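You operate a simulated robot arm through the tools that you are given. There is no shell and no other tool. Be economical: measure what you need, move in short steps, check, and stop when the job is done.

You run a simulated two-armed robot. Do the job below in one go: nothing can be reset, and whatever is moved stays where it is left.

JOB
Pick up the 25 MICRON filter element from the top of the check stand with one hand, pass it to the other hand and put it on the top of the iron plate. Fetch the felt tin and set it on the table top. Any order will do. Set down upright: filter element.

Only the result counts: the job must be done as asked and must still hold three seconds after the hand-in. Knocking over, shifting, dropping, spilling or breaking anything else fails it.

ROBOT AND FRAMES
Two 7-joint arms with two-finger parallel grippers on one trunk, on a base that drives. Base frame: it is fixed to the floor where the robot stands at the start and does not move with it; the origin is under the middle of the robot, x ahead of it, y to its left, z up. Lengths are in m, angles in degrees, forces in N, time in s.
The left shoulder is at the start at [0.03, 0.119, 0.985], the right one opposite. With the tool pointing down near the work surface each hand reaches from about 0.28 to 0.68 m from the robot's upright axis, wherever it stands, measured 20 degrees to its own side. Places, roughly: felt tin [8.75, -2.5, 0.75]; table top [6.2, -2.5, 1]; top of the iron plate [-1.9, 1, 0.9]. Payload 3.43 kg a hand.
Tool frame (each hand has its own): the origin (TCP) lies between the finger pads and is the grasp point; the fingertips stand 0.03 m ahead of it; z points along the fingers, y is the line along which they close. The gripper opens to 0.094 m. The fingers are 0.028 m wide and 0.01 m thick; the gripper's body (0.05 by 0.096 m) begins 0.055 m behind the TCP.
Orientation is that of the tool frame in the base frame, as a unit quaternion [x, y, z, w]. With the fingers straight down and closing along the base's y, the tool's x points along the base's -x, its y along +y and its z along -z.

CONTROLS
- The arms move only by the tool move_arm. It takes "left_steps", "right_steps" or both (then of equal length, played together; a hand with none holds still); each is a list of rows, each a list of 3 entries, a list of its own where there are three numbers: the shift along the base's x, y, z in units of 40 mm (1.0 is 40 mm), then the turn, a rotation vector about the base's x, y, z in units of 4 degrees (1.0 is 4 degrees), then the gripper command, from -1 (fully open) to 1 (shut), values between in proportion. In form: [[[dx, dy, dz], [rx, ry, rz], fingers], ...]. A call has 1 to 20 rows; each row shifts and turns the commanded pose from where the row before left it. A call with a number of a shift or a turn outside -1 to 1 is refused whole. Each row takes 0.2 s and may step no farther than 0.05 m and 8.6 degrees from the row before; otherwise, or with a gripper value out of range, the whole call is refused. Where a pose cannot be reached the arm comes as near as it can. A force on the tool above 40 N (or 10 N above the force at the start of the call, whichever is more), or a blocked arm, ends the call early, and 0.2 s more pass. Each finger travels about 0.072 m/s and halts on what it meets, pressing with about 40 N; the grip force reading is that of the motor and also rises with nothing between the fingers. The clock runs only during rows and for 0.2 s after the last one: add rows that do not move to give the fingers time. It gives the time, the measured TCP pose, the force on the tool (base axes), the opening and the grip force at its end, in the units of the frame above (readings bear some noise), with the torque about the TCP (base axes, N m) and any sound that the robot's microphone picked up.
- Cameras (640 x 400 px; columns grow to the right, rows downward): "scene" is now at [0.0359, -0.0222, 1.6804]; the picture's right is [-0.32, -0.95, 0.00], its down [-0.80, 0.27, -0.54] and it looks along [0.51, -0.17, -0.84] (base axes); focal length 283 px, centre (320, 200). "left" rides on the left gripper at [0.076, -0.014, -0.103] in its tool frame; the picture's right is [0.18, 0.98, 0.00], its down [-0.75, 0.14, -0.64] and it looks along [-0.63, 0.12, 0.77] (tool axes); focal length 243 px, centre (320, 200). "right" rides on the right gripper at [0.076, 0.014, -0.102] in its tool frame; the picture's right is [-0.18, 0.98, 0.00], its down [-0.75, -0.14, -0.64] and it looks along [-0.63, -0.12, 0.77] (tool axes); focal length 243 px, centre (320, 200). There is no depth. A picture from a camera that has moved, and an enlarged one, comes with that camera's place and axes in the base frame and with its lens.
- snapshot(camera): a new picture of that camera. No time passes.
- slide_trunk(by): slides the trunk up (or, below 0, down) by that many m; the arms and the scene camera ride with it, the base frame stays. It gives what a move gives, with no picture.
- steer(legs): drives the robot by 1 to 6 legs, each [ahead, turn to the left] in m and degrees, along the robot's own axes; the way and the turn of a leg run together, so that a leg with both is an arc; at most 1.5 m and 180 degrees a leg. The arms and the cameras ride along, it lands a little off, and it stops where it bumps. It gives what a move gives.
- turn_head(pan, tilt): turns the head with the scene camera to pan (to the left, within 143 degrees either way) and tilt (down, from -29 to 69), counted from straight ahead of the robot. It gives what a move gives.
- close_up(camera, box): a new picture of the part [left, top, right, bottom] of that camera's present view, enlarged. No time passes.
- sign_off(): hands the job in; it is judged then, once.

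Work in short steps. Places have to be worked out from the pictures, the camera data and where the tool is seen: move nearer, look again, correct. Check each grasp and each placing, and mend what went wrong. You have 165 turns and 122 pictures in all, those below and enlarged ones among them. Open the grippers and draw the arms clear of the work before you hand the job in, unless the task says otherwise; then end with one line.

The tools are called after "Call:" as name(argument=value, ...) on one line, values as JSON. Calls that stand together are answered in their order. move_arm: Moves the arms, as the interface text tells. Its arguments: {"type":"object","properties":{"left_steps":{"type":"array"},"right_steps":{"type":"array"}},"required":[]} The other tools are called the same way: slide_trunk (by) slides the trunk up or down; steer (legs) drives the base; turn_head (pan, tilt) turns the head that bears the scene camera; snapshot (camera) takes a picture; close_up (camera, box) takes an enlarged picture of a part of a camera's view; sign_off () hands the job in.

At the start:

```text
clock: 0.0
left_position: [0.4853, 0.0861, 1.1722]
left_tcp_rot: [0.0, 1.0, 0.0, -0.001]
left_force: [-1.0, -0.3, 0.1]
left_torque: [0.0, 0.01, 0.01]
left_opening: 0.094
left_finger_force: 0.1
right_position: [0.3144, -0.2921, 1.193]
right_tcp_rot: [0.0, 1.0, 0.001, 0.0]
right_force: [-0.1, -0.6, -0.4]
right_torque: [0.02, 0.02, 0.01]
right_opening: 0.0942
right_finger_force: 0.1
trunk travel left (down, up): [-0.25, 0.16]
robot x, y, heading: [-0.0049, -0.0039, 0.2]
head pan, tilt: [-18.7, 57.6]
```

scene: 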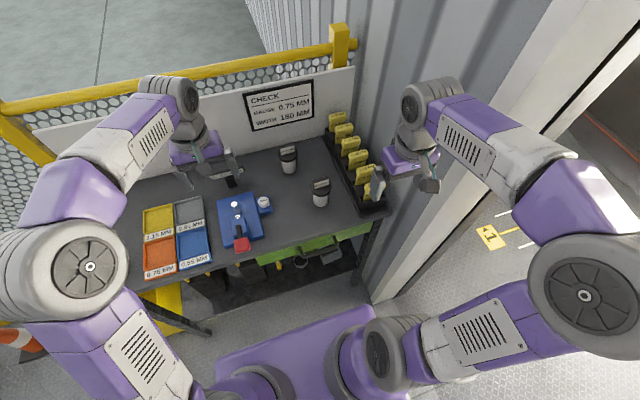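
right: 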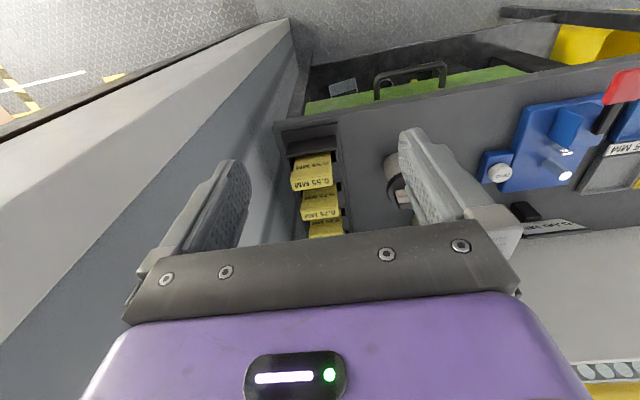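
left: 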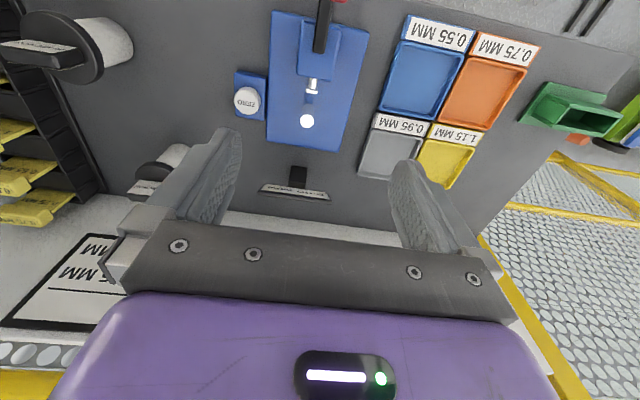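

The scene shows a check stand with two white/black cylinders that may be the filter elements; I enlarge to read the labels.

Call:
close_up(camera="scene", box=[210, 120, 400, 240])

Call:
close_up(camera="left", box=[0, 0, 240, 220])

```text
3.33 times, centred on (305, 180) of scene
camera zoom: at [0.0359, -0.0222, 1.6804], right [-0.32, -0.95, 0.0], down [-0.8, 0.27, -0.54], along [0.51, -0.17, -0.84], focal length 944 px, centre (370, 267)
```

zoom: 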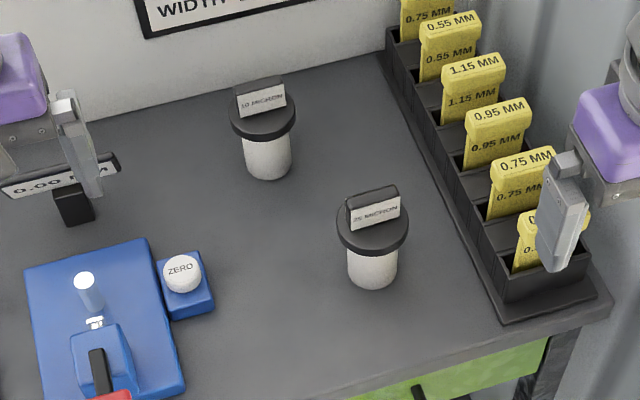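

```text
1.82 times, centred on (120, 110) of left
camera zoom: at [0.4088, 0.0711, 1.2738], right [-0.18, 0.98, 0.0], down [0.75, 0.14, 0.64], along [0.63, 0.12, -0.77], focal length 441 px, centre (684, 364)
```

zoom: 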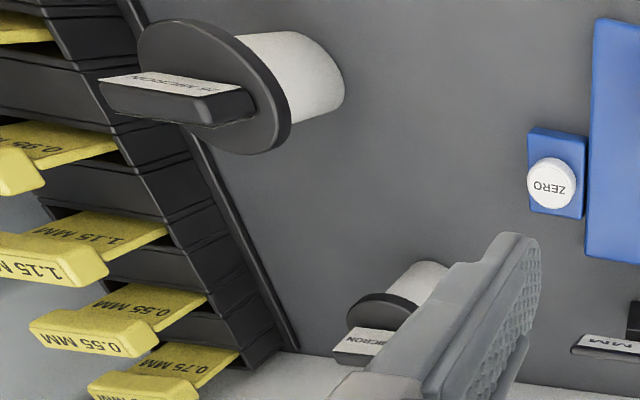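

The near one is the 25 MICRON element; by triangulation its handle top is about [0.497, -0.179, 1.017]. Before grasping I look at the destination, to decide which hand grips where.

Call:
turn_head(pan=140, tilt=20)

Call:
snapshot(camera="scene")

Call:
turn_head(pan=-25, tilt=10)

Call:
snapshot(camera="scene")

Call:
turn_head(pan=-100, tilt=15)

Call:
snapshot(camera="scene")

```text
clock: 2.5
left_position: [0.4862, 0.0864, 1.1714]
left_tcp_rot: [0.0, 1.0, 0.0, 0.001]
left_force: [0.4, 0.5, -0.3]
left_torque: [0.02, 0.01, 0.03]
left_opening: 0.0939
left_finger_force: 0.0
right_position: [0.3144, -0.2926, 1.1931]
right_tcp_rot: [0.0, 1.0, 0.0, 0.0]
right_force: [-0.1, -0.3, -0.1]
right_torque: [-0.01, -0.01, 0.0]
right_opening: 0.0938
right_finger_force: 0.1
trunk travel left (down, up): [-0.25, 0.16]
robot x, y, heading: [-0.003, 0.0036, 0.0]
head pan, tilt: [140.0, 20.0]
```

```text
116 pictures are left
camera scene: at [-0.1011, 0.0599, 1.7356], right [0.64, 0.77, 0.0], down [0.26, -0.22, -0.94], along [-0.72, 0.6, -0.34], focal length 283 px, centre (320, 200)
```

scene: 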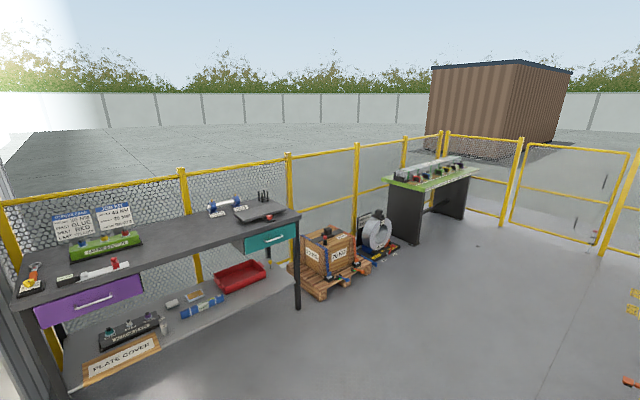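

```text
clock: 5.0
left_position: [0.486, 0.0863, 1.1719]
left_tcp_rot: [0.0, 1.0, 0.0, 0.0]
left_force: [0.6, 0.0, -0.3]
left_torque: [-0.03, -0.02, 0.04]
left_opening: 0.0938
left_finger_force: 0.1
right_position: [0.3153, -0.2926, 1.193]
right_tcp_rot: [0.0, 1.0, 0.0, 0.0]
right_force: [-0.4, 0.0, -0.2]
right_torque: [0.03, -0.03, -0.04]
right_opening: 0.0939
right_finger_force: 0.1
trunk travel left (down, up): [-0.25, 0.16]
robot x, y, heading: [0.0016, 0.0019, -0.2]
head pan, tilt: [-25.0, 10.0]
```

```text
115 pictures are left
camera scene: at [0.0545, -0.0392, 1.7519], right [-0.42, -0.91, 0.0], down [-0.16, 0.07, -0.98], along [0.89, -0.42, -0.17], focal length 283 px, centre (320, 200)
```

scene: 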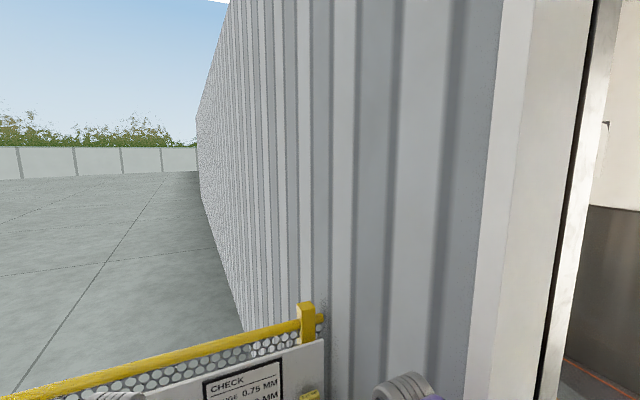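

```text
clock: 6.4
left_position: [0.4852, 0.0849, 1.1714]
left_tcp_rot: [0.0, 1.0, 0.0, 0.0]
left_force: [0.0, -0.2, -0.2]
left_torque: [-0.01, -0.01, 0.02]
left_opening: 0.0938
left_finger_force: 0.0
right_position: [0.3148, -0.2922, 1.1932]
right_tcp_rot: [-0.001, 1.0, 0.0, 0.0]
right_force: [-1.0, 0.0, 0.3]
right_torque: [0.01, -0.03, 0.0]
right_opening: 0.0941
right_finger_force: 0.1
trunk travel left (down, up): [-0.25, 0.16]
robot x, y, heading: [0.0017, -0.0009, 0.1]
head pan, tilt: [-100.0, 15.0]
```

```text
114 pictures are left
camera scene: at [-0.0459, -0.092, 1.7438], right [-0.98, 0.17, 0.0], down [0.04, 0.25, -0.97], along [-0.17, -0.95, -0.26], focal length 283 px, centre (320, 200)
```

scene: 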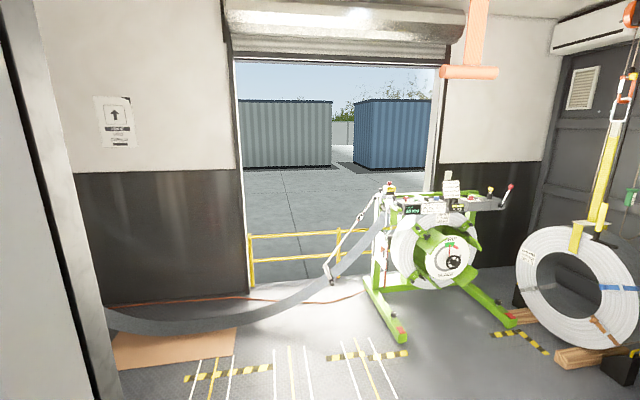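

The iron plate appears at the near end of the bench behind me. Plan: right hand picks the handle (long axis along y, about 0.048 x 0.02 x 0.03) at its right part with a slightly tilted hand, left hand takes the left part in mid-air. I turn both wrists first, high up.

Call:
move_arm(right_steps=[[[0.2, 0, 0], [0, 0, 1], -1], [[0.2, 0, 0], [0, 0, 1], -1], [[0.2, 0, 0], [0, 0, 1], -1], [[0.2, 0, 0], [0, 0, 1], -1], [[0.2, 0, 0], [0, 0, 1], -1], [[0.2, 0, 0], [0, 0, 1], -1], [[0.2, 0, 0], [0, 0, 1], -1], [[0.2, 0, 0], [0, 0, 1], -1], [[0.2, 0, 0], [0, 0, 1], -1], [[0.2, 0, 0], [0, 0, 1], -1], [[0.2, 0, 0], [0, 0, 1], -1], [[0.2, 0, 0], [0, 0, 1], -1], [[0.2, 0, 0], [0, 0, 1], -1], [[0.2, 0, 0], [0, 0, 1], -1], [[0.2, 0, 0], [0, 0, 1], -1], [[0.2, 0, 0], [0, 0, 1], -1], [[0.2, 0, 0], [0, 0, 1], -1], [[0.2, 0, 0], [0, 0, 1], -1], [[0.2, 0, 0], [0, 0, 1], -1], [[0.2, 0, 0], [0, 0, 1], -1]], left_steps=[[[0, 0.1, 0], [0, 0, -1], -1], [[0, 0.1, 0], [0, 0, -1], -1], [[0, 0.1, 0], [0, 0, -1], -1], [[0, 0.1, 0], [0, 0, -1], -1], [[0, 0.1, 0], [0, 0, -1], -1], [[0, 0.1, 0], [0, 0, -1], -1], [[0, 0.1, 0], [0, 0, -1], -1], [[0, 0.1, 0], [0, 0, -1], -1], [[0, 0.1, 0], [0, 0, -1], -1], [[0, 0.1, 0], [0, 0, -1], -1], [[0, 0.1, 0], [0, 0, -1], -1], [[0, 0.1, 0], [0, 0, -1], -1], [[0, 0.1, 0], [0, 0, -1], -1], [[0, 0.1, 0], [0, 0, -1], -1], [[0, 0.1, 0], [0, 0, -1], -1], [[0, 0.1, 0], [0, 0, -1], -1], [[0, 0.1, 0], [0, 0, -1], -1], [[0, 0.1, 0], [0, 0, -1], -1], [[0, 0.1, 0], [0, 0, -1], -1], [[0, 0.1, 0], [0, 0, -1], -1]])

Call:
turn_head(pan=-18.7, tilt=57.6)

```text
clock: 10.6
left_position: [0.4846, 0.1671, 1.1707]
left_tcp_rot: [0.644, 0.765, -0.001, 0.0]
left_force: [0.5, 0.0, -0.7]
left_torque: [0.01, 0.01, 0.0]
left_opening: 0.0942
left_finger_force: 0.0
right_position: [0.4745, -0.2927, 1.1932]
right_tcp_rot: [-0.643, 0.766, 0.0, 0.0]
right_force: [-0.7, 0.0, 1.1]
right_torque: [0.04, 0.01, 0.0]
right_opening: 0.094
right_finger_force: 0.1
trunk travel left (down, up): [-0.25, 0.16]
robot x, y, heading: [-0.0008, -0.0, -0.0]
head pan, tilt: [-100.0, 15.0]
```

```text
clock: 12.2
left_position: [0.4847, 0.1669, 1.1714]
left_tcp_rot: [0.643, 0.766, -0.001, 0.0]
left_force: [0.0, 0.1, 0.0]
left_torque: [0.01, -0.02, 0.02]
left_opening: 0.094
left_finger_force: 0.2
right_position: [0.4746, -0.2904, 1.1942]
right_tcp_rot: [-0.643, 0.766, 0.0, 0.0]
right_force: [-0.4, 0.1, 0.0]
right_torque: [-0.02, -0.03, 0.0]
right_opening: 0.0941
right_finger_force: 0.0
trunk travel left (down, up): [-0.25, 0.16]
robot x, y, heading: [0.0023, -0.0013, -0.0]
head pan, tilt: [-18.7, 57.6]
```

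Wrists turned as planned. I finish the turn, tilt the hands and bring the right hand to a pre-grasp above the handle.

Call:
move_arm(right_steps=[[[0.1, 0.2, 0], [0, 0, 1], -1], [[0.1, 0.2, 0], [0, 0, 1], -1], [[0.1, 0.2, 0], [0, 0, 0.5], -1], [[0.1, 0.2, -0.2], [1, 0, 0], -1], [[0.1, 0.2, -0.5], [1, 0, 0], -1], [[0.06, 0.2, -0.5], [1, 0, 0], -1], [[0, 0.2, -0.5], [1, 0, 0], -1], [[0, 0, -0.2], [1, 0, 0], -1]], left_steps=[[[0, 0, 0], [0, 0, -1], -1], [[0, 0, 0], [0, 0, -1], -1], [[0, 0, 0], [0, 0, -0.5], -1], [[0, 0, 0], [-1, 0, 0], -1], [[0, 0, 0], [-1, 0, 0], -1], [[0, 0, 0], [-1, 0, 0], -1], [[0, 0, 0], [-1, 0, 0], -1], [[0, 0, 0], [-1, 0, 0], -1]])

Call:
snapshot(camera="right")

Call:
close_up(camera="scene", box=[220, 100, 420, 225])

```text
clock: 14.0
left_position: [0.4854, 0.1652, 1.1727]
left_tcp_rot: [0.696, 0.696, -0.124, 0.123]
left_force: [-0.1, -0.5, -0.6]
left_torque: [0.03, 0.0, 0.02]
left_opening: 0.0943
left_finger_force: 0.2
right_position: [0.4978, -0.2355, 1.1166]
right_tcp_rot: [-0.696, 0.696, 0.124, 0.124]
right_force: [0.3, 0.0, 0.8]
right_torque: [-0.02, 0.0, 0.01]
right_opening: 0.0937
right_finger_force: 0.0
trunk travel left (down, up): [-0.25, 0.16]
robot x, y, heading: [0.0025, -0.0029, -0.1]
head pan, tilt: [-18.7, 57.6]
```

```text
113 pictures are left
camera right: at [0.4836, -0.3422, 1.1866], right [-0.98, 0.17, 0.06], down [0.14, 0.49, 0.86], along [0.12, 0.86, -0.5], focal length 243 px, centre (320, 200)
```

right: 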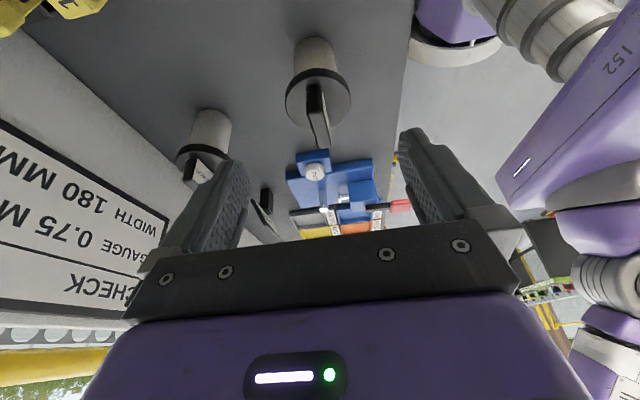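

```text
3.20 times, centred on (320, 162) of scene
camera zoom: at [0.0359, -0.0224, 1.6803], right [-0.32, -0.95, 0.0], down [-0.8, 0.27, -0.54], along [0.51, -0.17, -0.84], focal length 906 px, centre (320, 320)
```

zoom: 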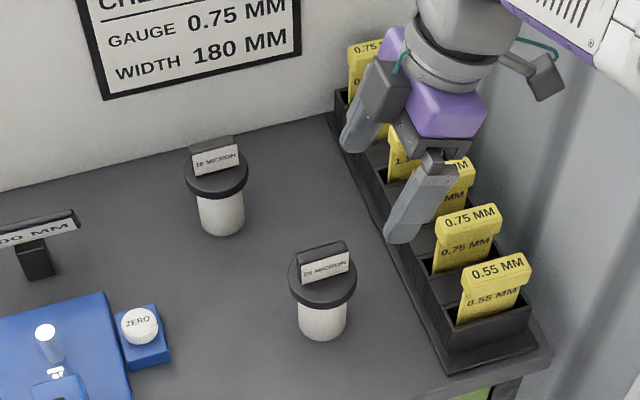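

I zoom into the right camera view to measure the handle against the tool.

Call:
close_up(camera="right", box=[240, 20, 400, 170])

```text
2.67 times, centred on (320, 95) of right
camera zoom: at [0.4836, -0.3422, 1.1866], right [-0.98, 0.17, 0.06], down [0.14, 0.49, 0.86], along [0.12, 0.86, -0.5], focal length 647 px, centre (320, 480)
```

zoom: 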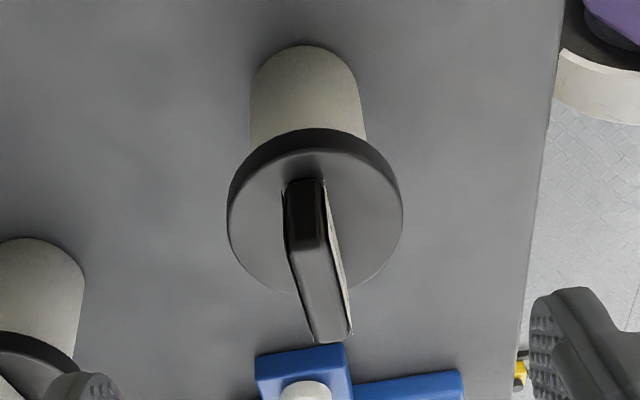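

Handle: x≈0.501, y −0.200…−0.156, z 0.983…1.017. I slide down along the tool axis so the fingertips straddle the right half of the handle.

Call:
move_arm(right_steps=[[[0.06, 0.25, -0.7], [0, 0, 0], -1], [[0, 0.25, -0.7], [0, 0, 0], -1], [[0, 0.2, -0.6], [0, 0, 0], -1], [[0, 0.155, -0.4], [0, 0, 0], -1], [[0, 0, 0], [0, 0, 0], -1]])

Call:
close_up(camera="scene", box=[260, 130, 420, 230])

Call:
close_up(camera="right", box=[160, 20, 480, 220])

```text
clock: 15.2
left_position: [0.4859, 0.1664, 1.1727]
left_tcp_rot: [0.697, 0.696, -0.123, 0.123]
left_force: [-0.4, 0.2, -0.6]
left_torque: [-0.01, 0.01, 0.0]
left_opening: 0.094
left_finger_force: 0.0
right_position: [0.499, -0.202, 1.0225]
right_tcp_rot: [-0.696, 0.697, 0.123, 0.122]
right_force: [-0.3, 0.2, -0.7]
right_torque: [-0.02, -0.03, -0.02]
right_opening: 0.094
right_finger_force: 0.1
trunk travel left (down, up): [-0.25, 0.16]
robot x, y, heading: [0.0035, -0.0012, -0.3]
head pan, tilt: [-18.7, 57.6]
```

```text
4.00 times, centred on (340, 180) of scene
camera zoom: at [0.0357, -0.0223, 1.6803], right [-0.32, -0.95, 0.0], down [-0.8, 0.27, -0.54], along [0.51, -0.17, -0.84], focal length 1133 px, centre (240, 280)
```

zoom: 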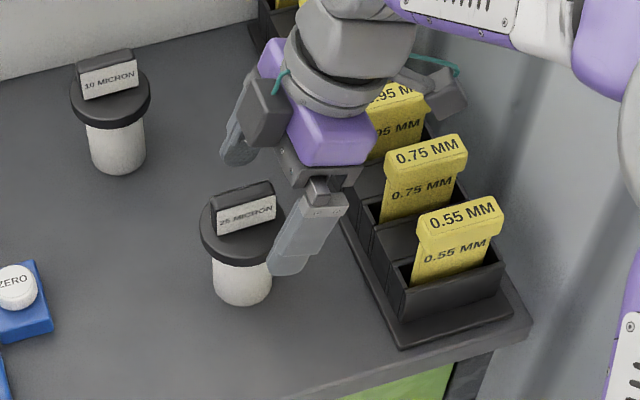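

```text
2.00 times, centred on (320, 120) of right
camera zoom: at [0.4851, -0.3084, 1.0911], right [-0.98, 0.17, 0.06], down [0.14, 0.49, 0.86], along [0.12, 0.86, -0.5], focal length 485 px, centre (320, 360)
```

zoom: 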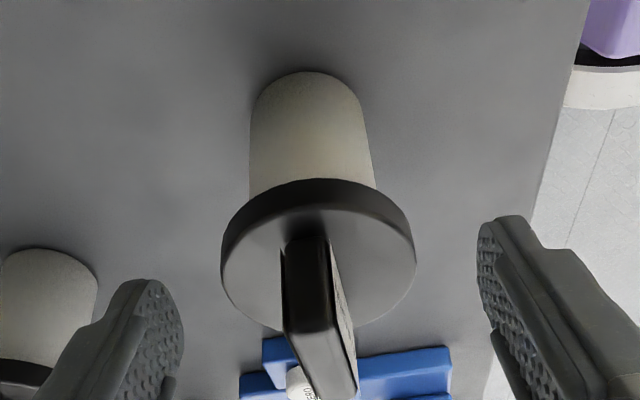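

Fingers straddle the handle's right half well; centre it by +3 mm in x and close.

Call:
move_arm(right_steps=[[[0.07, 0, -0.03], [0, 0, 0], -1], [[0, 0, 0], [0, 0, 0], 1], [[0, 0, 0], [0, 0, 0], 1], [[0, 0, 0], [0, 0, 0], 1], [[0, 0, 0], [0, 0, 0], 1], [[0, 0, 0], [0, 0, 0], 1]])

Call:
close_up(camera="right", box=[160, 20, 480, 220])

```text
clock: 16.6
left_position: [0.4861, 0.1674, 1.1726]
left_tcp_rot: [0.696, 0.697, -0.123, 0.122]
left_force: [-0.9, 0.0, 0.3]
left_torque: [-0.03, 0.03, 0.03]
left_opening: 0.094
left_finger_force: 0.0
right_position: [0.5017, -0.2017, 1.0204]
right_tcp_rot: [0.697, -0.696, -0.123, -0.123]
right_force: [-0.5, 0.1, 0.5]
right_torque: [0.0, 0.0, 0.0]
right_opening: 0.017
right_finger_force: 40.0
trunk travel left (down, up): [-0.25, 0.16]
robot x, y, heading: [0.005, 0.0005, -0.2]
head pan, tilt: [-18.7, 57.6]
```

```text
2.00 times, centred on (320, 120) of right
camera zoom: at [0.488, -0.3082, 1.0901], right [-0.98, 0.17, 0.06], down [0.14, 0.49, 0.86], along [0.12, 0.86, -0.5], focal length 485 px, centre (320, 360)
```

zoom: 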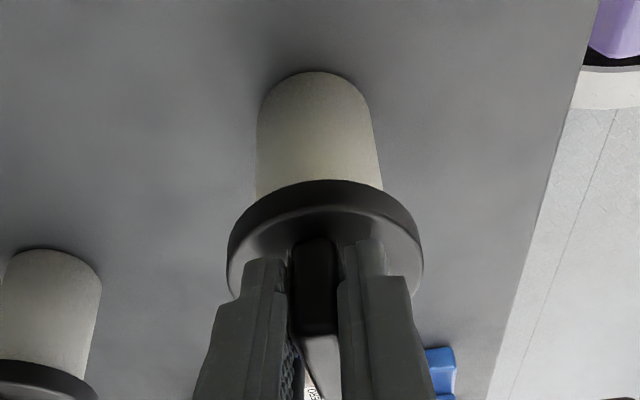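

Grip holds (opening 0.017, 40 N). I lift the element straight up.

Call:
move_arm(right_steps=[[[0, 0, 0.3], [0, 0, 0], 1], [[0, 0, 0.5], [0, 0, 0], 1], [[0, 0, 0.5], [0, 0, 0], 1], [[0, 0, 0.5], [0, 0, 0], 1], [[0, 0, 0.6], [0, 0, 0], 1], [[0, 0, 0.6], [0, 0, 0], 1], [[0, 0.3, 0.6], [0, 0, 0], 1], [[0, 0.6, 0.5], [0, 0, 0], 1], [[0, 0.6, 0.3], [0, 0, 0], 1], [[0, 0.6, 0], [0, 0, 0], 1], [[0, 0.6, 0], [0, 0, 0], 1], [[0, 0.5, 0], [0, 0, 0], 1], [[0, 0.4, 0], [0, 0, 0], 1], [[0, 0.2, 0], [0, 0, 0], 1], [[0, 0, 0], [0, 0, 0], 1]])

Call:
close_up(camera="scene", box=[120, 40, 440, 240])

Call:
snapshot(camera="left")

```text
clock: 19.8
left_position: [0.4851, 0.1666, 1.1722]
left_tcp_rot: [0.697, 0.696, -0.123, 0.123]
left_force: [0.1, 1.1, 0.6]
left_torque: [0.02, 0.02, -0.02]
left_opening: 0.0939
left_finger_force: 0.1
right_position: [0.5019, -0.0503, 1.1975]
right_tcp_rot: [-0.696, 0.696, 0.122, 0.123]
right_force: [0.1, 0.1, -1.0]
right_torque: [0.01, 0.02, -0.01]
right_opening: 0.0171
right_finger_force: 39.7
trunk travel left (down, up): [-0.25, 0.16]
robot x, y, heading: [-0.0011, -0.0028, -0.2]
head pan, tilt: [-18.7, 57.6]
```

```text
2.00 times, centred on (280, 140) of scene
camera zoom: at [0.036, -0.0224, 1.6803], right [-0.32, -0.95, 0.0], down [-0.8, 0.27, -0.54], along [0.51, -0.17, -0.84], focal length 566 px, centre (400, 320)
```

zoom: 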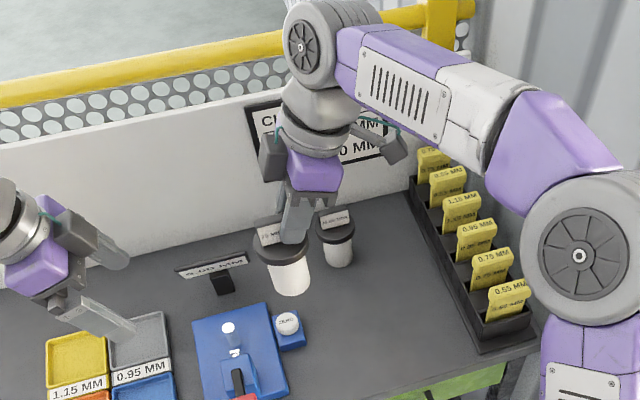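

```text
106 pictures are left
camera left: at [0.4708, 0.2725, 1.2419], right [0.98, 0.17, -0.06], down [0.14, -0.49, 0.86], along [0.12, -0.86, -0.5], focal length 243 px, centre (320, 200)
```

left: 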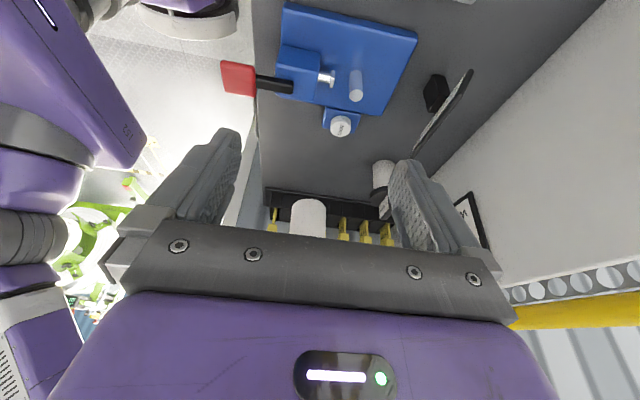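

The element hangs level from the right hand, handle now about y −0.049…−0.005, z 1.160…1.194. I bring the open left hand to a pre-grasp above the handle's left half.

Call:
move_arm(left_steps=[[[0.1, 0, 0.75], [0, 0, 0], -1], [[0.1, 0, 0.75], [0, 0, 0], -1], [[0.1, -0.3, 0.75], [0, 0, 0], -1], [[0.12, -0.6, 0.75], [0, 0, 0], -1], [[0, -0.6, 0], [0, 0, 0], -1], [[0, -0.6, 0], [0, 0, 0], -1], [[0, -0.6, 0], [0, 0, 0], -1], [[0, -0.4, 0], [0, 0, 0], -1], [[0, -0.2, 0], [0, 0, 0], -1], [[0, 0, 0], [0, 0, 0], -1]])

Call:
close_up(camera="left", box=[160, 20, 480, 220])

Call:
close_up(camera="scene", box=[160, 40, 400, 190])

```text
clock: 22.0
left_position: [0.5025, 0.0341, 1.2917]
left_tcp_rot: [0.697, 0.696, -0.123, 0.123]
left_force: [-0.1, 0.3, 0.4]
left_torque: [0.03, 0.02, 0.01]
left_opening: 0.0941
left_finger_force: 0.1
right_position: [0.5013, -0.0499, 1.1968]
right_tcp_rot: [0.696, -0.696, -0.123, -0.123]
right_force: [-0.1, -0.2, -0.8]
right_torque: [-0.02, 0.01, 0.03]
right_opening: 0.0133
right_finger_force: 39.9
trunk travel left (down, up): [-0.25, 0.16]
robot x, y, heading: [-0.0035, -0.0005, 0.1]
head pan, tilt: [-18.7, 57.6]
```

```text
2.00 times, centred on (320, 120) of left
camera zoom: at [0.4876, 0.1403, 1.3614], right [0.98, 0.17, -0.06], down [0.14, -0.49, 0.86], along [0.12, -0.86, -0.5], focal length 485 px, centre (320, 360)
```

zoom: 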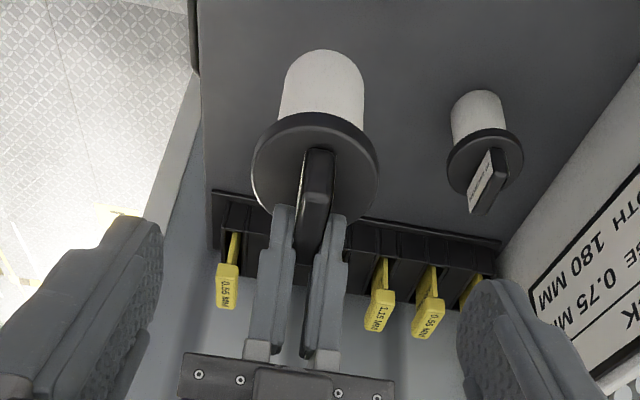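

```text
2.67 times, centred on (280, 115) of scene
camera zoom: at [0.036, -0.0221, 1.6803], right [-0.32, -0.95, 0.0], down [-0.8, 0.27, -0.54], along [0.51, -0.17, -0.84], focal length 755 px, centre (427, 427)
```

zoom: 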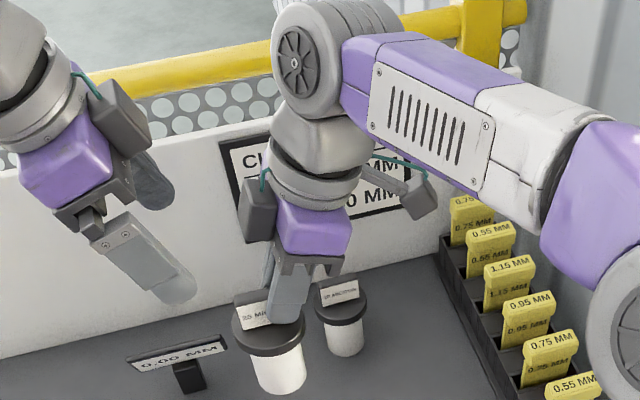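

The right opening reading dropped slightly; I look closer for slip before the second hand goes in.

Call:
close_up(camera="left", box=[260, 30, 380, 180])

Call:
close_up(camera="scene", box=[220, 130, 320, 200])

Call:
move_arm(right_steps=[[[0, 0, 0], [0, 0, 0], 1]])

```text
2.67 times, centred on (320, 105) of left
camera zoom: at [0.4876, 0.1403, 1.3614], right [0.98, 0.17, -0.06], down [0.14, -0.49, 0.86], along [0.12, -0.86, -0.5], focal length 647 px, centre (320, 453)
```

zoom: 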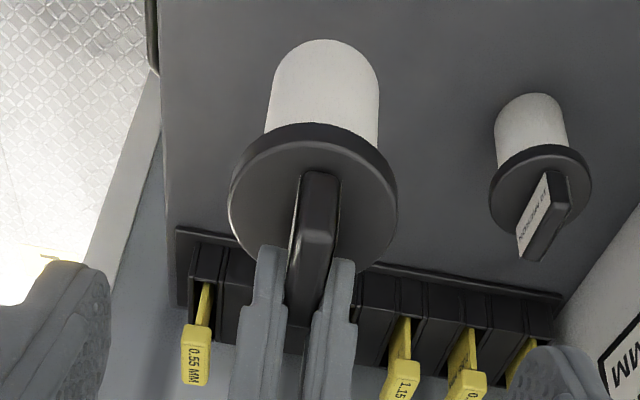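

```text
5.71 times, centred on (270, 165) of scene
camera zoom: at [0.036, -0.0221, 1.6803], right [-0.32, -0.95, 0.0], down [-0.8, 0.27, -0.54], along [0.51, -0.17, -0.84], focal length 1618 px, centre (606, 400)
```

zoom: 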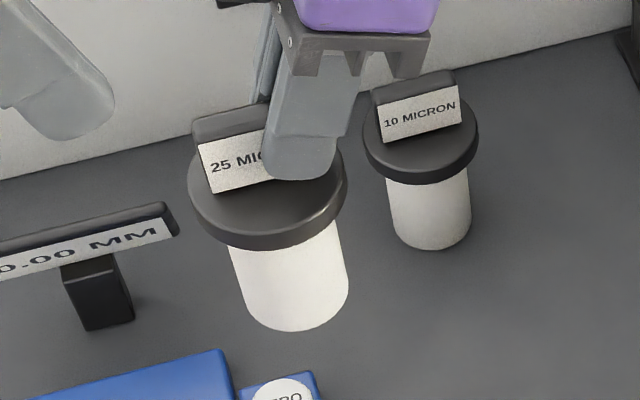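

```text
clock: 22.4
left_position: [0.5038, 0.0347, 1.2915]
left_tcp_rot: [0.696, 0.696, -0.123, 0.122]
left_force: [0.4, -0.6, 0.0]
left_torque: [0.0, -0.01, 0.0]
left_opening: 0.094
left_finger_force: 0.1
right_position: [0.5021, -0.0505, 1.1967]
right_tcp_rot: [-0.696, 0.697, 0.123, 0.123]
right_force: [0.0, -0.1, -1.1]
right_torque: [-0.02, -0.01, 0.0]
right_opening: 0.0133
right_finger_force: 40.1
trunk travel left (down, up): [-0.25, 0.16]
robot x, y, heading: [-0.0037, -0.0006, -0.3]
head pan, tilt: [-18.7, 57.6]
```

The element hangs vertical and is held steady. I slide the left hand in along its axis around the handle's left half.

Call:
move_arm(left_steps=[[[-0.04, -0.25, -0.68], [0, 0, 0], -1], [[0, -0.25, -0.68], [0, 0, 0], -1], [[0, -0.22, -0.6], [0, 0, 0], -1], [[0, -0.14, -0.36], [0, 0, 0], -1], [[0, 0, 0], [0, 0, 0], -1]])

Call:
close_up(camera="left", box=[200, 50, 440, 200])

Call:
close_up(camera="scene", box=[200, 110, 340, 200])

```text
clock: 23.6
left_position: [0.5015, -0.0009, 1.1998]
left_tcp_rot: [0.696, 0.696, -0.123, 0.123]
left_force: [0.3, -0.5, -1.0]
left_torque: [0.0, 0.01, 0.01]
left_opening: 0.094
left_finger_force: 0.2
right_position: [0.5004, -0.05, 1.1973]
right_tcp_rot: [0.697, -0.696, -0.123, -0.122]
right_force: [0.3, 0.0, -1.9]
right_torque: [0.0, 0.0, 0.0]
right_opening: 0.0137
right_finger_force: 40.3
trunk travel left (down, up): [-0.25, 0.16]
robot x, y, heading: [-0.0033, -0.001, -0.0]
head pan, tilt: [-18.7, 57.6]
```

```text
2.67 times, centred on (320, 125) of left
camera zoom: at [0.4866, 0.1052, 1.2691], right [0.98, 0.17, -0.06], down [0.14, -0.49, 0.86], along [0.12, -0.86, -0.5], focal length 647 px, centre (320, 400)
```

zoom: 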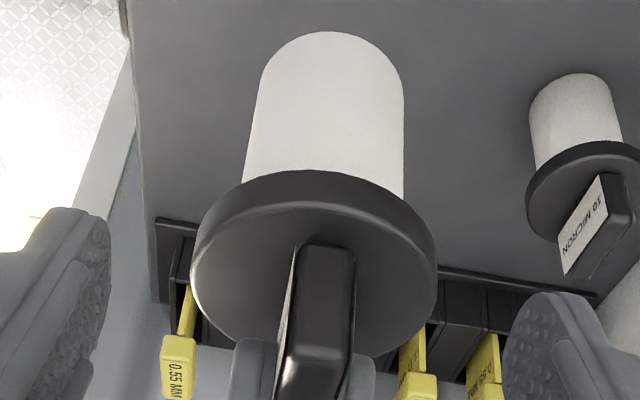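

```text
4.44 times, centred on (270, 155) of scene
camera zoom: at [0.0359, -0.0222, 1.6803], right [-0.32, -0.95, 0.0], down [-0.8, 0.27, -0.54], along [0.51, -0.17, -0.84], focal length 1259 px, centre (542, 400)
```

zoom: 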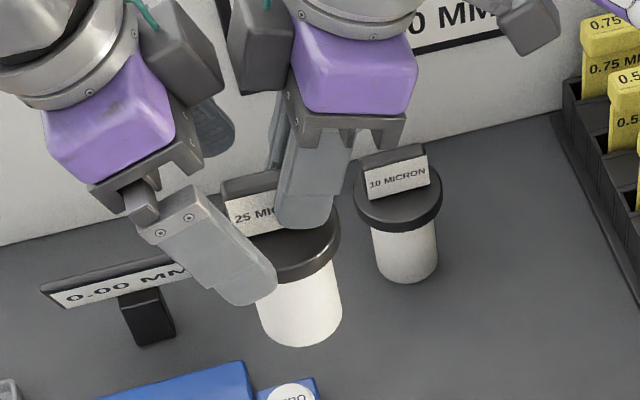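

Left fingers are lined up beside the right ones; I close the left hand.

Call:
move_arm(left_steps=[[[0, 0, 0], [0, 0, 0], 1], [[0, 0, 0], [0, 0, 0], 1], [[0, 0, 0], [0, 0, 0], 1], [[0, 0, 0], [0, 0, 0], 1], [[0, 0, 0], [0, 0, 0], 1], [[0, 0, 0], [0, 0, 0], 1]])

Call:
close_up(camera="scene", box=[200, 110, 340, 200])

```text
clock: 25.0
left_position: [0.5021, -0.0005, 1.1998]
left_tcp_rot: [0.696, 0.696, -0.123, 0.122]
left_force: [2.4, 0.1, 1.0]
left_torque: [-0.01, -0.1, 0.13]
left_opening: 0.0134
left_finger_force: 40.0
right_position: [0.5023, -0.049, 1.1965]
right_tcp_rot: [-0.696, 0.697, 0.122, 0.123]
right_force: [-2.3, 0.2, -0.3]
right_torque: [-0.01, 0.11, 0.0]
right_opening: 0.0137
right_finger_force: 40.4
trunk travel left (down, up): [-0.25, 0.16]
robot x, y, heading: [-0.0002, -0.0009, 0.1]
head pan, tilt: [-18.7, 57.6]
```

```text
4.44 times, centred on (270, 155) of scene
camera zoom: at [0.036, -0.0222, 1.6803], right [-0.32, -0.95, 0.0], down [-0.8, 0.27, -0.54], along [0.51, -0.17, -0.84], focal length 1259 px, centre (542, 400)
```

zoom: 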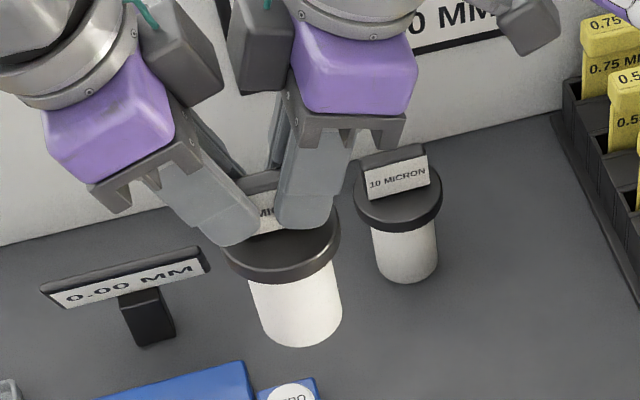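

Both hands hold the handle (0.0134 / 0.0137). I open the right hand and back it out along its own axis, then check.

Call:
move_arm(right_steps=[[[0, 0, 0], [0, 0, 0], 0.5], [[0, 0, 0], [0, 0, 0], -1], [[0, 0, 0], [0, 0, 0], -1], [[0, 0, 0], [0, 0, 0], -1], [[0, -0.2, 0.55], [0, 0, 0], -1], [[0, -0.25, 0.7], [0, 0, 0], -1], [[0, -0.25, 0.7], [0, 0, 0], -1], [[0, -0.5, 0.5], [0, 0, 0], -1], [[0, -0.8, 0], [0, 0, 0], -1], [[0, -0.8, 0], [0, 0, 0], -1]])

Call:
close_up(camera="scene", box=[180, 80, 420, 230])

Call:
close_up(camera="left", box=[200, 50, 440, 200])

```text
clock: 27.2
left_position: [0.5022, -0.0015, 1.199]
left_tcp_rot: [0.696, 0.696, -0.124, 0.123]
left_force: [-0.1, 0.1, -0.4]
left_torque: [0.04, 0.0, 0.05]
left_opening: 0.0134
left_finger_force: 39.6
right_position: [0.5028, -0.1603, 1.2932]
right_tcp_rot: [0.697, -0.696, -0.124, -0.122]
right_force: [0.4, 0.3, 0.8]
right_torque: [0.02, -0.06, -0.01]
right_opening: 0.094
right_finger_force: 0.2
trunk travel left (down, up): [-0.25, 0.16]
robot x, y, heading: [-0.0025, -0.0009, 0.2]
head pan, tilt: [-18.7, 57.6]
```

```text
2.67 times, centred on (300, 155) of scene
camera zoom: at [0.036, -0.023, 1.6803], right [-0.32, -0.95, 0.0], down [-0.8, 0.27, -0.54], along [0.51, -0.17, -0.84], focal length 755 px, centre (373, 320)
```

zoom: 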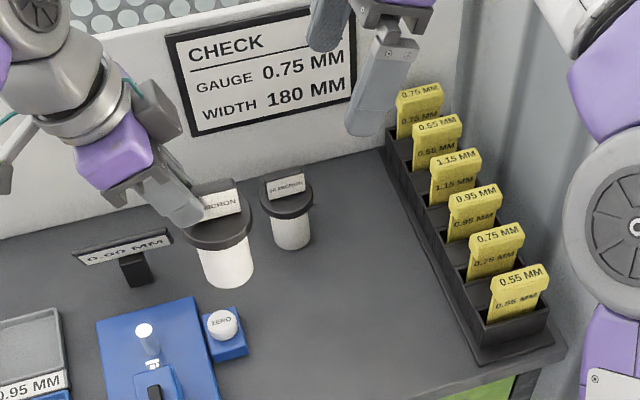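

```text
2.67 times, centred on (320, 125) of left
camera zoom: at [0.4868, 0.1045, 1.2693], right [0.98, 0.17, -0.06], down [0.14, -0.49, 0.86], along [0.12, -0.85, -0.51], focal length 647 px, centre (320, 400)
```

zoom: 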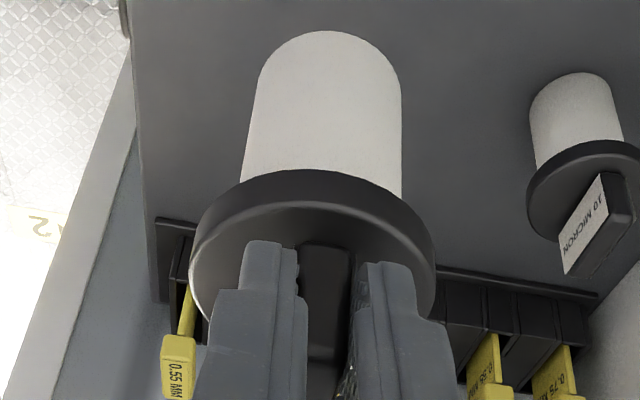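

The left hand alone now holds the element. I raise and tuck the hands, back off and drive around to the bench with the iron plate (bench front edge ≈ x −1.75, facing +x).

Call:
move_arm(left_steps=[[[-0.2, 0.2, 0.4], [0, 0, 0], 1], [[-0.3, 0.4, 0.4], [0, 0, 0], 1], [[-0.3, 0.5, 0.4], [0, 0, 0], 1], [[-0.3, 0.5, 0.4], [0, 0, 0], 1], [[-0.3, 0.5, 0.2], [0, 0, 0], 1], [[-0.2, 0.4, 0], [0, 0, 0], 1]], right_steps=[[[-0.5, 0, 0], [0, 0, 0], -1], [[-0.5, 0, 0], [0, 0, 0], -1], [[-0.5, 0, 0], [0, 0, 0], -1], [[-0.5, 0, 0], [0, 0, 0], -1], [[-0.5, 0, 0], [0, 0, 0], -1], [[-0.5, 0, 0], [0, 0, 0], -1]])

Call:
steer(legs=[[-0.35, 0], [0, 60], [0, 61]])

Call:
turn_head(pan=20, tilt=25)

Call:
snapshot(camera="scene")

```text
clock: 28.6
left_position: [0.4353, 0.0984, 1.2718]
left_tcp_rot: [0.697, 0.696, -0.123, 0.123]
left_force: [0.1, -0.1, -0.9]
left_torque: [0.04, 0.01, 0.01]
left_opening: 0.0132
left_finger_force: 39.8
right_position: [0.3802, -0.1603, 1.2946]
right_tcp_rot: [-0.696, 0.697, 0.122, 0.123]
right_force: [-0.7, -0.3, 0.8]
right_torque: [0.03, -0.02, 0.0]
right_opening: 0.0941
right_finger_force: 0.1
trunk travel left (down, up): [-0.25, 0.16]
robot x, y, heading: [0.0014, 0.001, -0.2]
head pan, tilt: [-18.7, 57.6]
```

```text
clock: 36.2
left_position: [-0.6567, 0.3267, 1.2717]
left_tcp_rot: [-0.258, 0.95, 0.045, 0.168]
left_force: [0.1, 0.5, -1.9]
left_torque: [-0.04, 0.06, 0.01]
left_opening: 0.0133
left_finger_force: 39.8
right_position: [-0.4044, 0.4107, 1.2949]
right_tcp_rot: [0.95, 0.259, -0.168, 0.046]
right_force: [-0.5, 0.2, -0.2]
right_torque: [-0.02, -0.03, 0.02]
right_opening: 0.0941
right_finger_force: 0.2
trunk travel left (down, up): [-0.25, 0.16]
robot x, y, heading: [-0.3462, -0.0006, 120.2]
head pan, tilt: [-18.7, 57.6]
```

```text
clock: 37.2
left_position: [-0.6576, 0.3274, 1.2696]
left_tcp_rot: [-0.258, 0.951, 0.045, 0.167]
left_force: [-0.4, -1.1, -1.6]
left_torque: [-0.03, 0.02, 0.02]
left_opening: 0.0134
left_finger_force: 39.2
right_position: [-0.4032, 0.4104, 1.2949]
right_tcp_rot: [0.95, 0.259, -0.168, 0.047]
right_force: [-0.7, -0.3, 0.0]
right_torque: [-0.01, 0.01, -0.03]
right_opening: 0.0938
right_finger_force: 0.1
trunk travel left (down, up): [-0.25, 0.16]
robot x, y, heading: [-0.3487, -0.0003, 120.2]
head pan, tilt: [20.0, 25.0]
```

```text
96 pictures are left
camera scene: at [-0.406, 0.0329, 1.7275], right [0.64, 0.77, 0.0], down [0.33, -0.27, -0.91], along [-0.7, 0.58, -0.42], focal length 283 px, centre (320, 200)
```

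scene: 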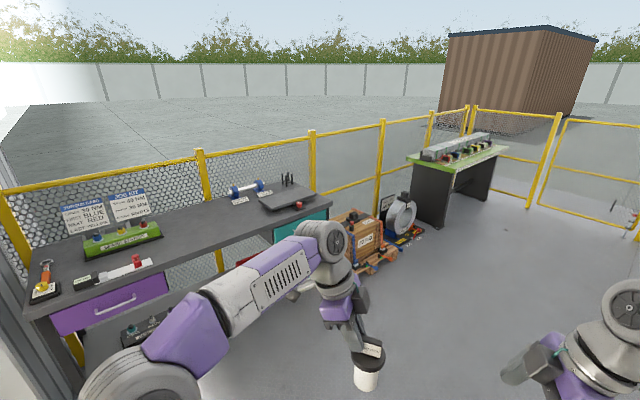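

I see the plate on the far end of the bench; zoom in on it.

Call:
close_up(camera="scene", box=[210, 160, 340, 240])

```text
4.92 times, centred on (275, 200) of scene
camera zoom: at [-0.406, 0.0329, 1.7275], right [0.64, 0.77, 0.0], down [0.33, -0.27, -0.91], along [-0.7, 0.58, -0.42], focal length 1394 px, centre (542, 200)
```

zoom: 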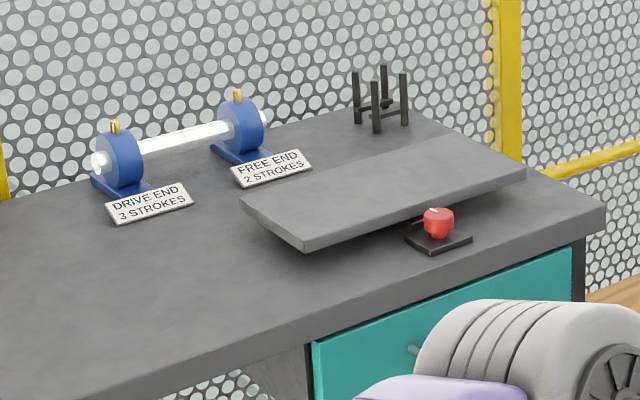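

The plate is a slab, maybe raised or inclined, with a red knob beside it. I drive nearer, keeping back from the bench, and face it.

Call:
steer(legs=[[1.3, 0], [0, 59.8]])

Call:
turn_head(pan=10, tilt=35)

Call:
snapshot(camera="scene")

```text
clock: 46.4
left_position: [-1.4326, 1.0253, 1.2709]
left_tcp_rot: [-0.691, 0.702, 0.122, 0.124]
left_force: [-0.1, -0.3, -1.9]
left_torque: [-0.02, -0.03, 0.01]
left_opening: 0.0132
left_finger_force: 40.1
right_position: [-1.3733, 1.285, 1.2947]
right_tcp_rot: [0.701, 0.692, -0.124, 0.123]
right_force: [-0.3, 0.0, 0.7]
right_torque: [0.01, 0.0, -0.01]
right_opening: 0.094
right_finger_force: 0.1
trunk travel left (down, up): [-0.25, 0.16]
robot x, y, heading: [-0.9945, 1.1181, 179.3]
head pan, tilt: [20.0, 25.0]
```

```text
clock: 47.1
left_position: [-1.4326, 1.0263, 1.2705]
left_tcp_rot: [-0.692, 0.7, 0.122, 0.123]
left_force: [-0.4, -0.2, -1.2]
left_torque: [-0.03, -0.02, 0.02]
left_opening: 0.0134
left_finger_force: 40.2
right_position: [-1.3725, 1.2854, 1.2949]
right_tcp_rot: [0.701, 0.691, -0.123, 0.122]
right_force: [0.4, -0.5, 0.0]
right_torque: [0.0, 0.0, 0.02]
right_opening: 0.0942
right_finger_force: 0.1
trunk travel left (down, up): [-0.25, 0.16]
robot x, y, heading: [-0.9927, 1.1193, 179.4]
head pan, tilt: [10.0, 35.0]
```

```text
94 pictures are left
camera scene: at [-1.0505, 1.1036, 1.7118], right [-0.16, 0.99, 0.0], down [0.57, 0.09, -0.82], along [-0.81, -0.13, -0.57], focal length 283 px, centre (320, 200)
```

scene: 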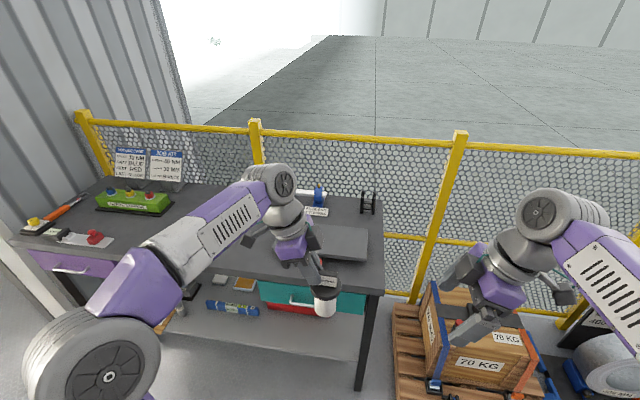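

My left hand hides the plate; I move it sideways and zoom.

Call:
move_arm(left_steps=[[[0.1, -0.5, 0], [0, 0, 0], 1], [[0.1, -0.7, 0], [0, 0, 0], 1], [[0.1, -0.8, 0], [0, 0, 0], 1], [[0.1, -0.8, 0], [0, 0, 0], 1], [[0.1, -0.8, 0], [0, 0, 0], 1], [[0, -0.6, 0], [0, 0, 0], 1], [[0, -0.3, 0], [0, 0, 0], 1]])

Call:
close_up(camera="scene", box=[230, 180, 400, 290])

```text
clock: 48.7
left_position: [-1.4105, 0.8439, 1.2713]
left_tcp_rot: [-0.691, 0.701, 0.123, 0.124]
left_force: [-0.8, 0.0, -0.9]
left_torque: [-0.04, -0.01, 0.01]
left_opening: 0.0132
left_finger_force: 40.1
right_position: [-1.373, 1.2848, 1.2946]
right_tcp_rot: [0.701, 0.692, -0.123, 0.122]
right_force: [1.6, 0.1, 0.4]
right_torque: [0.03, -0.02, 0.03]
right_opening: 0.0938
right_finger_force: 0.1
trunk travel left (down, up): [-0.25, 0.16]
robot x, y, heading: [-0.995, 1.1187, 179.1]
head pan, tilt: [10.0, 35.0]
```

```text
3.64 times, centred on (315, 235) of scene
camera zoom: at [-1.0504, 1.1034, 1.7118], right [-0.16, 0.99, 0.0], down [0.57, 0.09, -0.82], along [-0.81, -0.13, -0.57], focal length 1030 px, centre (338, 73)
```

zoom: 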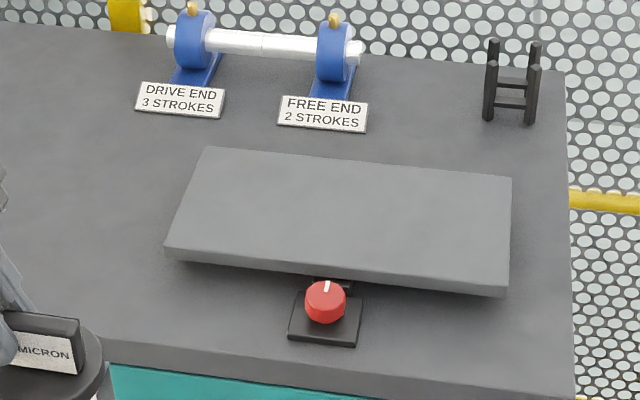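

The plate seems to stand on a central support with a knob below. I take a tighter look.

Call:
close_up(camera="scene", box=[270, 215, 370, 278])

```text
6.35 times, centred on (320, 246) of scene
camera zoom: at [-1.0504, 1.1034, 1.7118], right [-0.16, 0.99, 0.0], down [0.57, 0.09, -0.82], along [-0.81, -0.13, -0.57], focal length 1798 px, centre (320, -95)
```

zoom: 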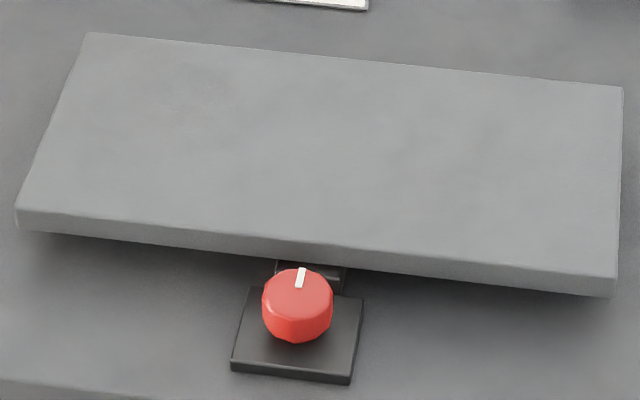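

Triangulated plate top: z≈0.945, level, x −1.97…−1.80, y 0.795…1.158, centre (−1.885, 0.977). I drive ahead so the left hand can reach the centre.

Call:
steer(legs=[[0.4, 0]])

Call:
turn_head(pan=15, tilt=55)

Call:
snapshot(camera="scene")

```text
clock: 51.1
left_position: [-1.8098, 0.8535, 1.2709]
left_tcp_rot: [-0.689, 0.704, 0.122, 0.124]
left_force: [0.0, 0.5, -0.4]
left_torque: [-0.06, 0.01, 0.03]
left_opening: 0.0133
left_finger_force: 39.3
right_position: [-1.767, 1.2956, 1.2942]
right_tcp_rot: [0.704, 0.689, -0.124, 0.122]
right_force: [0.8, 0.1, 0.1]
right_torque: [-0.02, 0.01, 0.0]
right_opening: 0.0941
right_finger_force: 0.1
trunk travel left (down, up): [-0.25, 0.16]
robot x, y, heading: [-1.3877, 1.1256, 178.7]
head pan, tilt: [10.0, 35.0]
```

```text
clock: 52.0
left_position: [-1.8091, 0.854, 1.2711]
left_tcp_rot: [-0.69, 0.703, 0.121, 0.123]
left_force: [-0.2, -0.1, -1.3]
left_torque: [-0.01, 0.0, -0.01]
left_opening: 0.0132
left_finger_force: 39.9
right_position: [-1.7666, 1.2952, 1.296]
right_tcp_rot: [0.703, 0.69, -0.124, 0.122]
right_force: [-0.1, 0.0, 0.0]
right_torque: [-0.01, 0.02, 0.02]
right_opening: 0.0938
right_finger_force: 0.1
trunk travel left (down, up): [-0.25, 0.16]
robot x, y, heading: [-1.3873, 1.1273, 178.5]
head pan, tilt: [15.0, 55.0]
```

```text
91 pictures are left
camera scene: at [-1.4286, 1.107, 1.6836], right [-0.24, 0.97, 0.0], down [0.8, 0.2, -0.57], along [-0.56, -0.14, -0.82], focal length 283 px, centre (320, 200)
```

scene: 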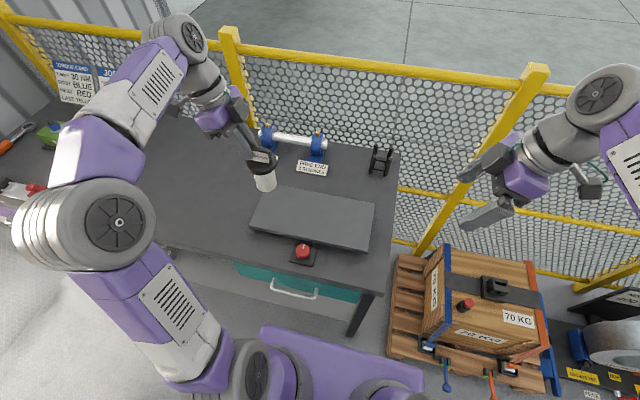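

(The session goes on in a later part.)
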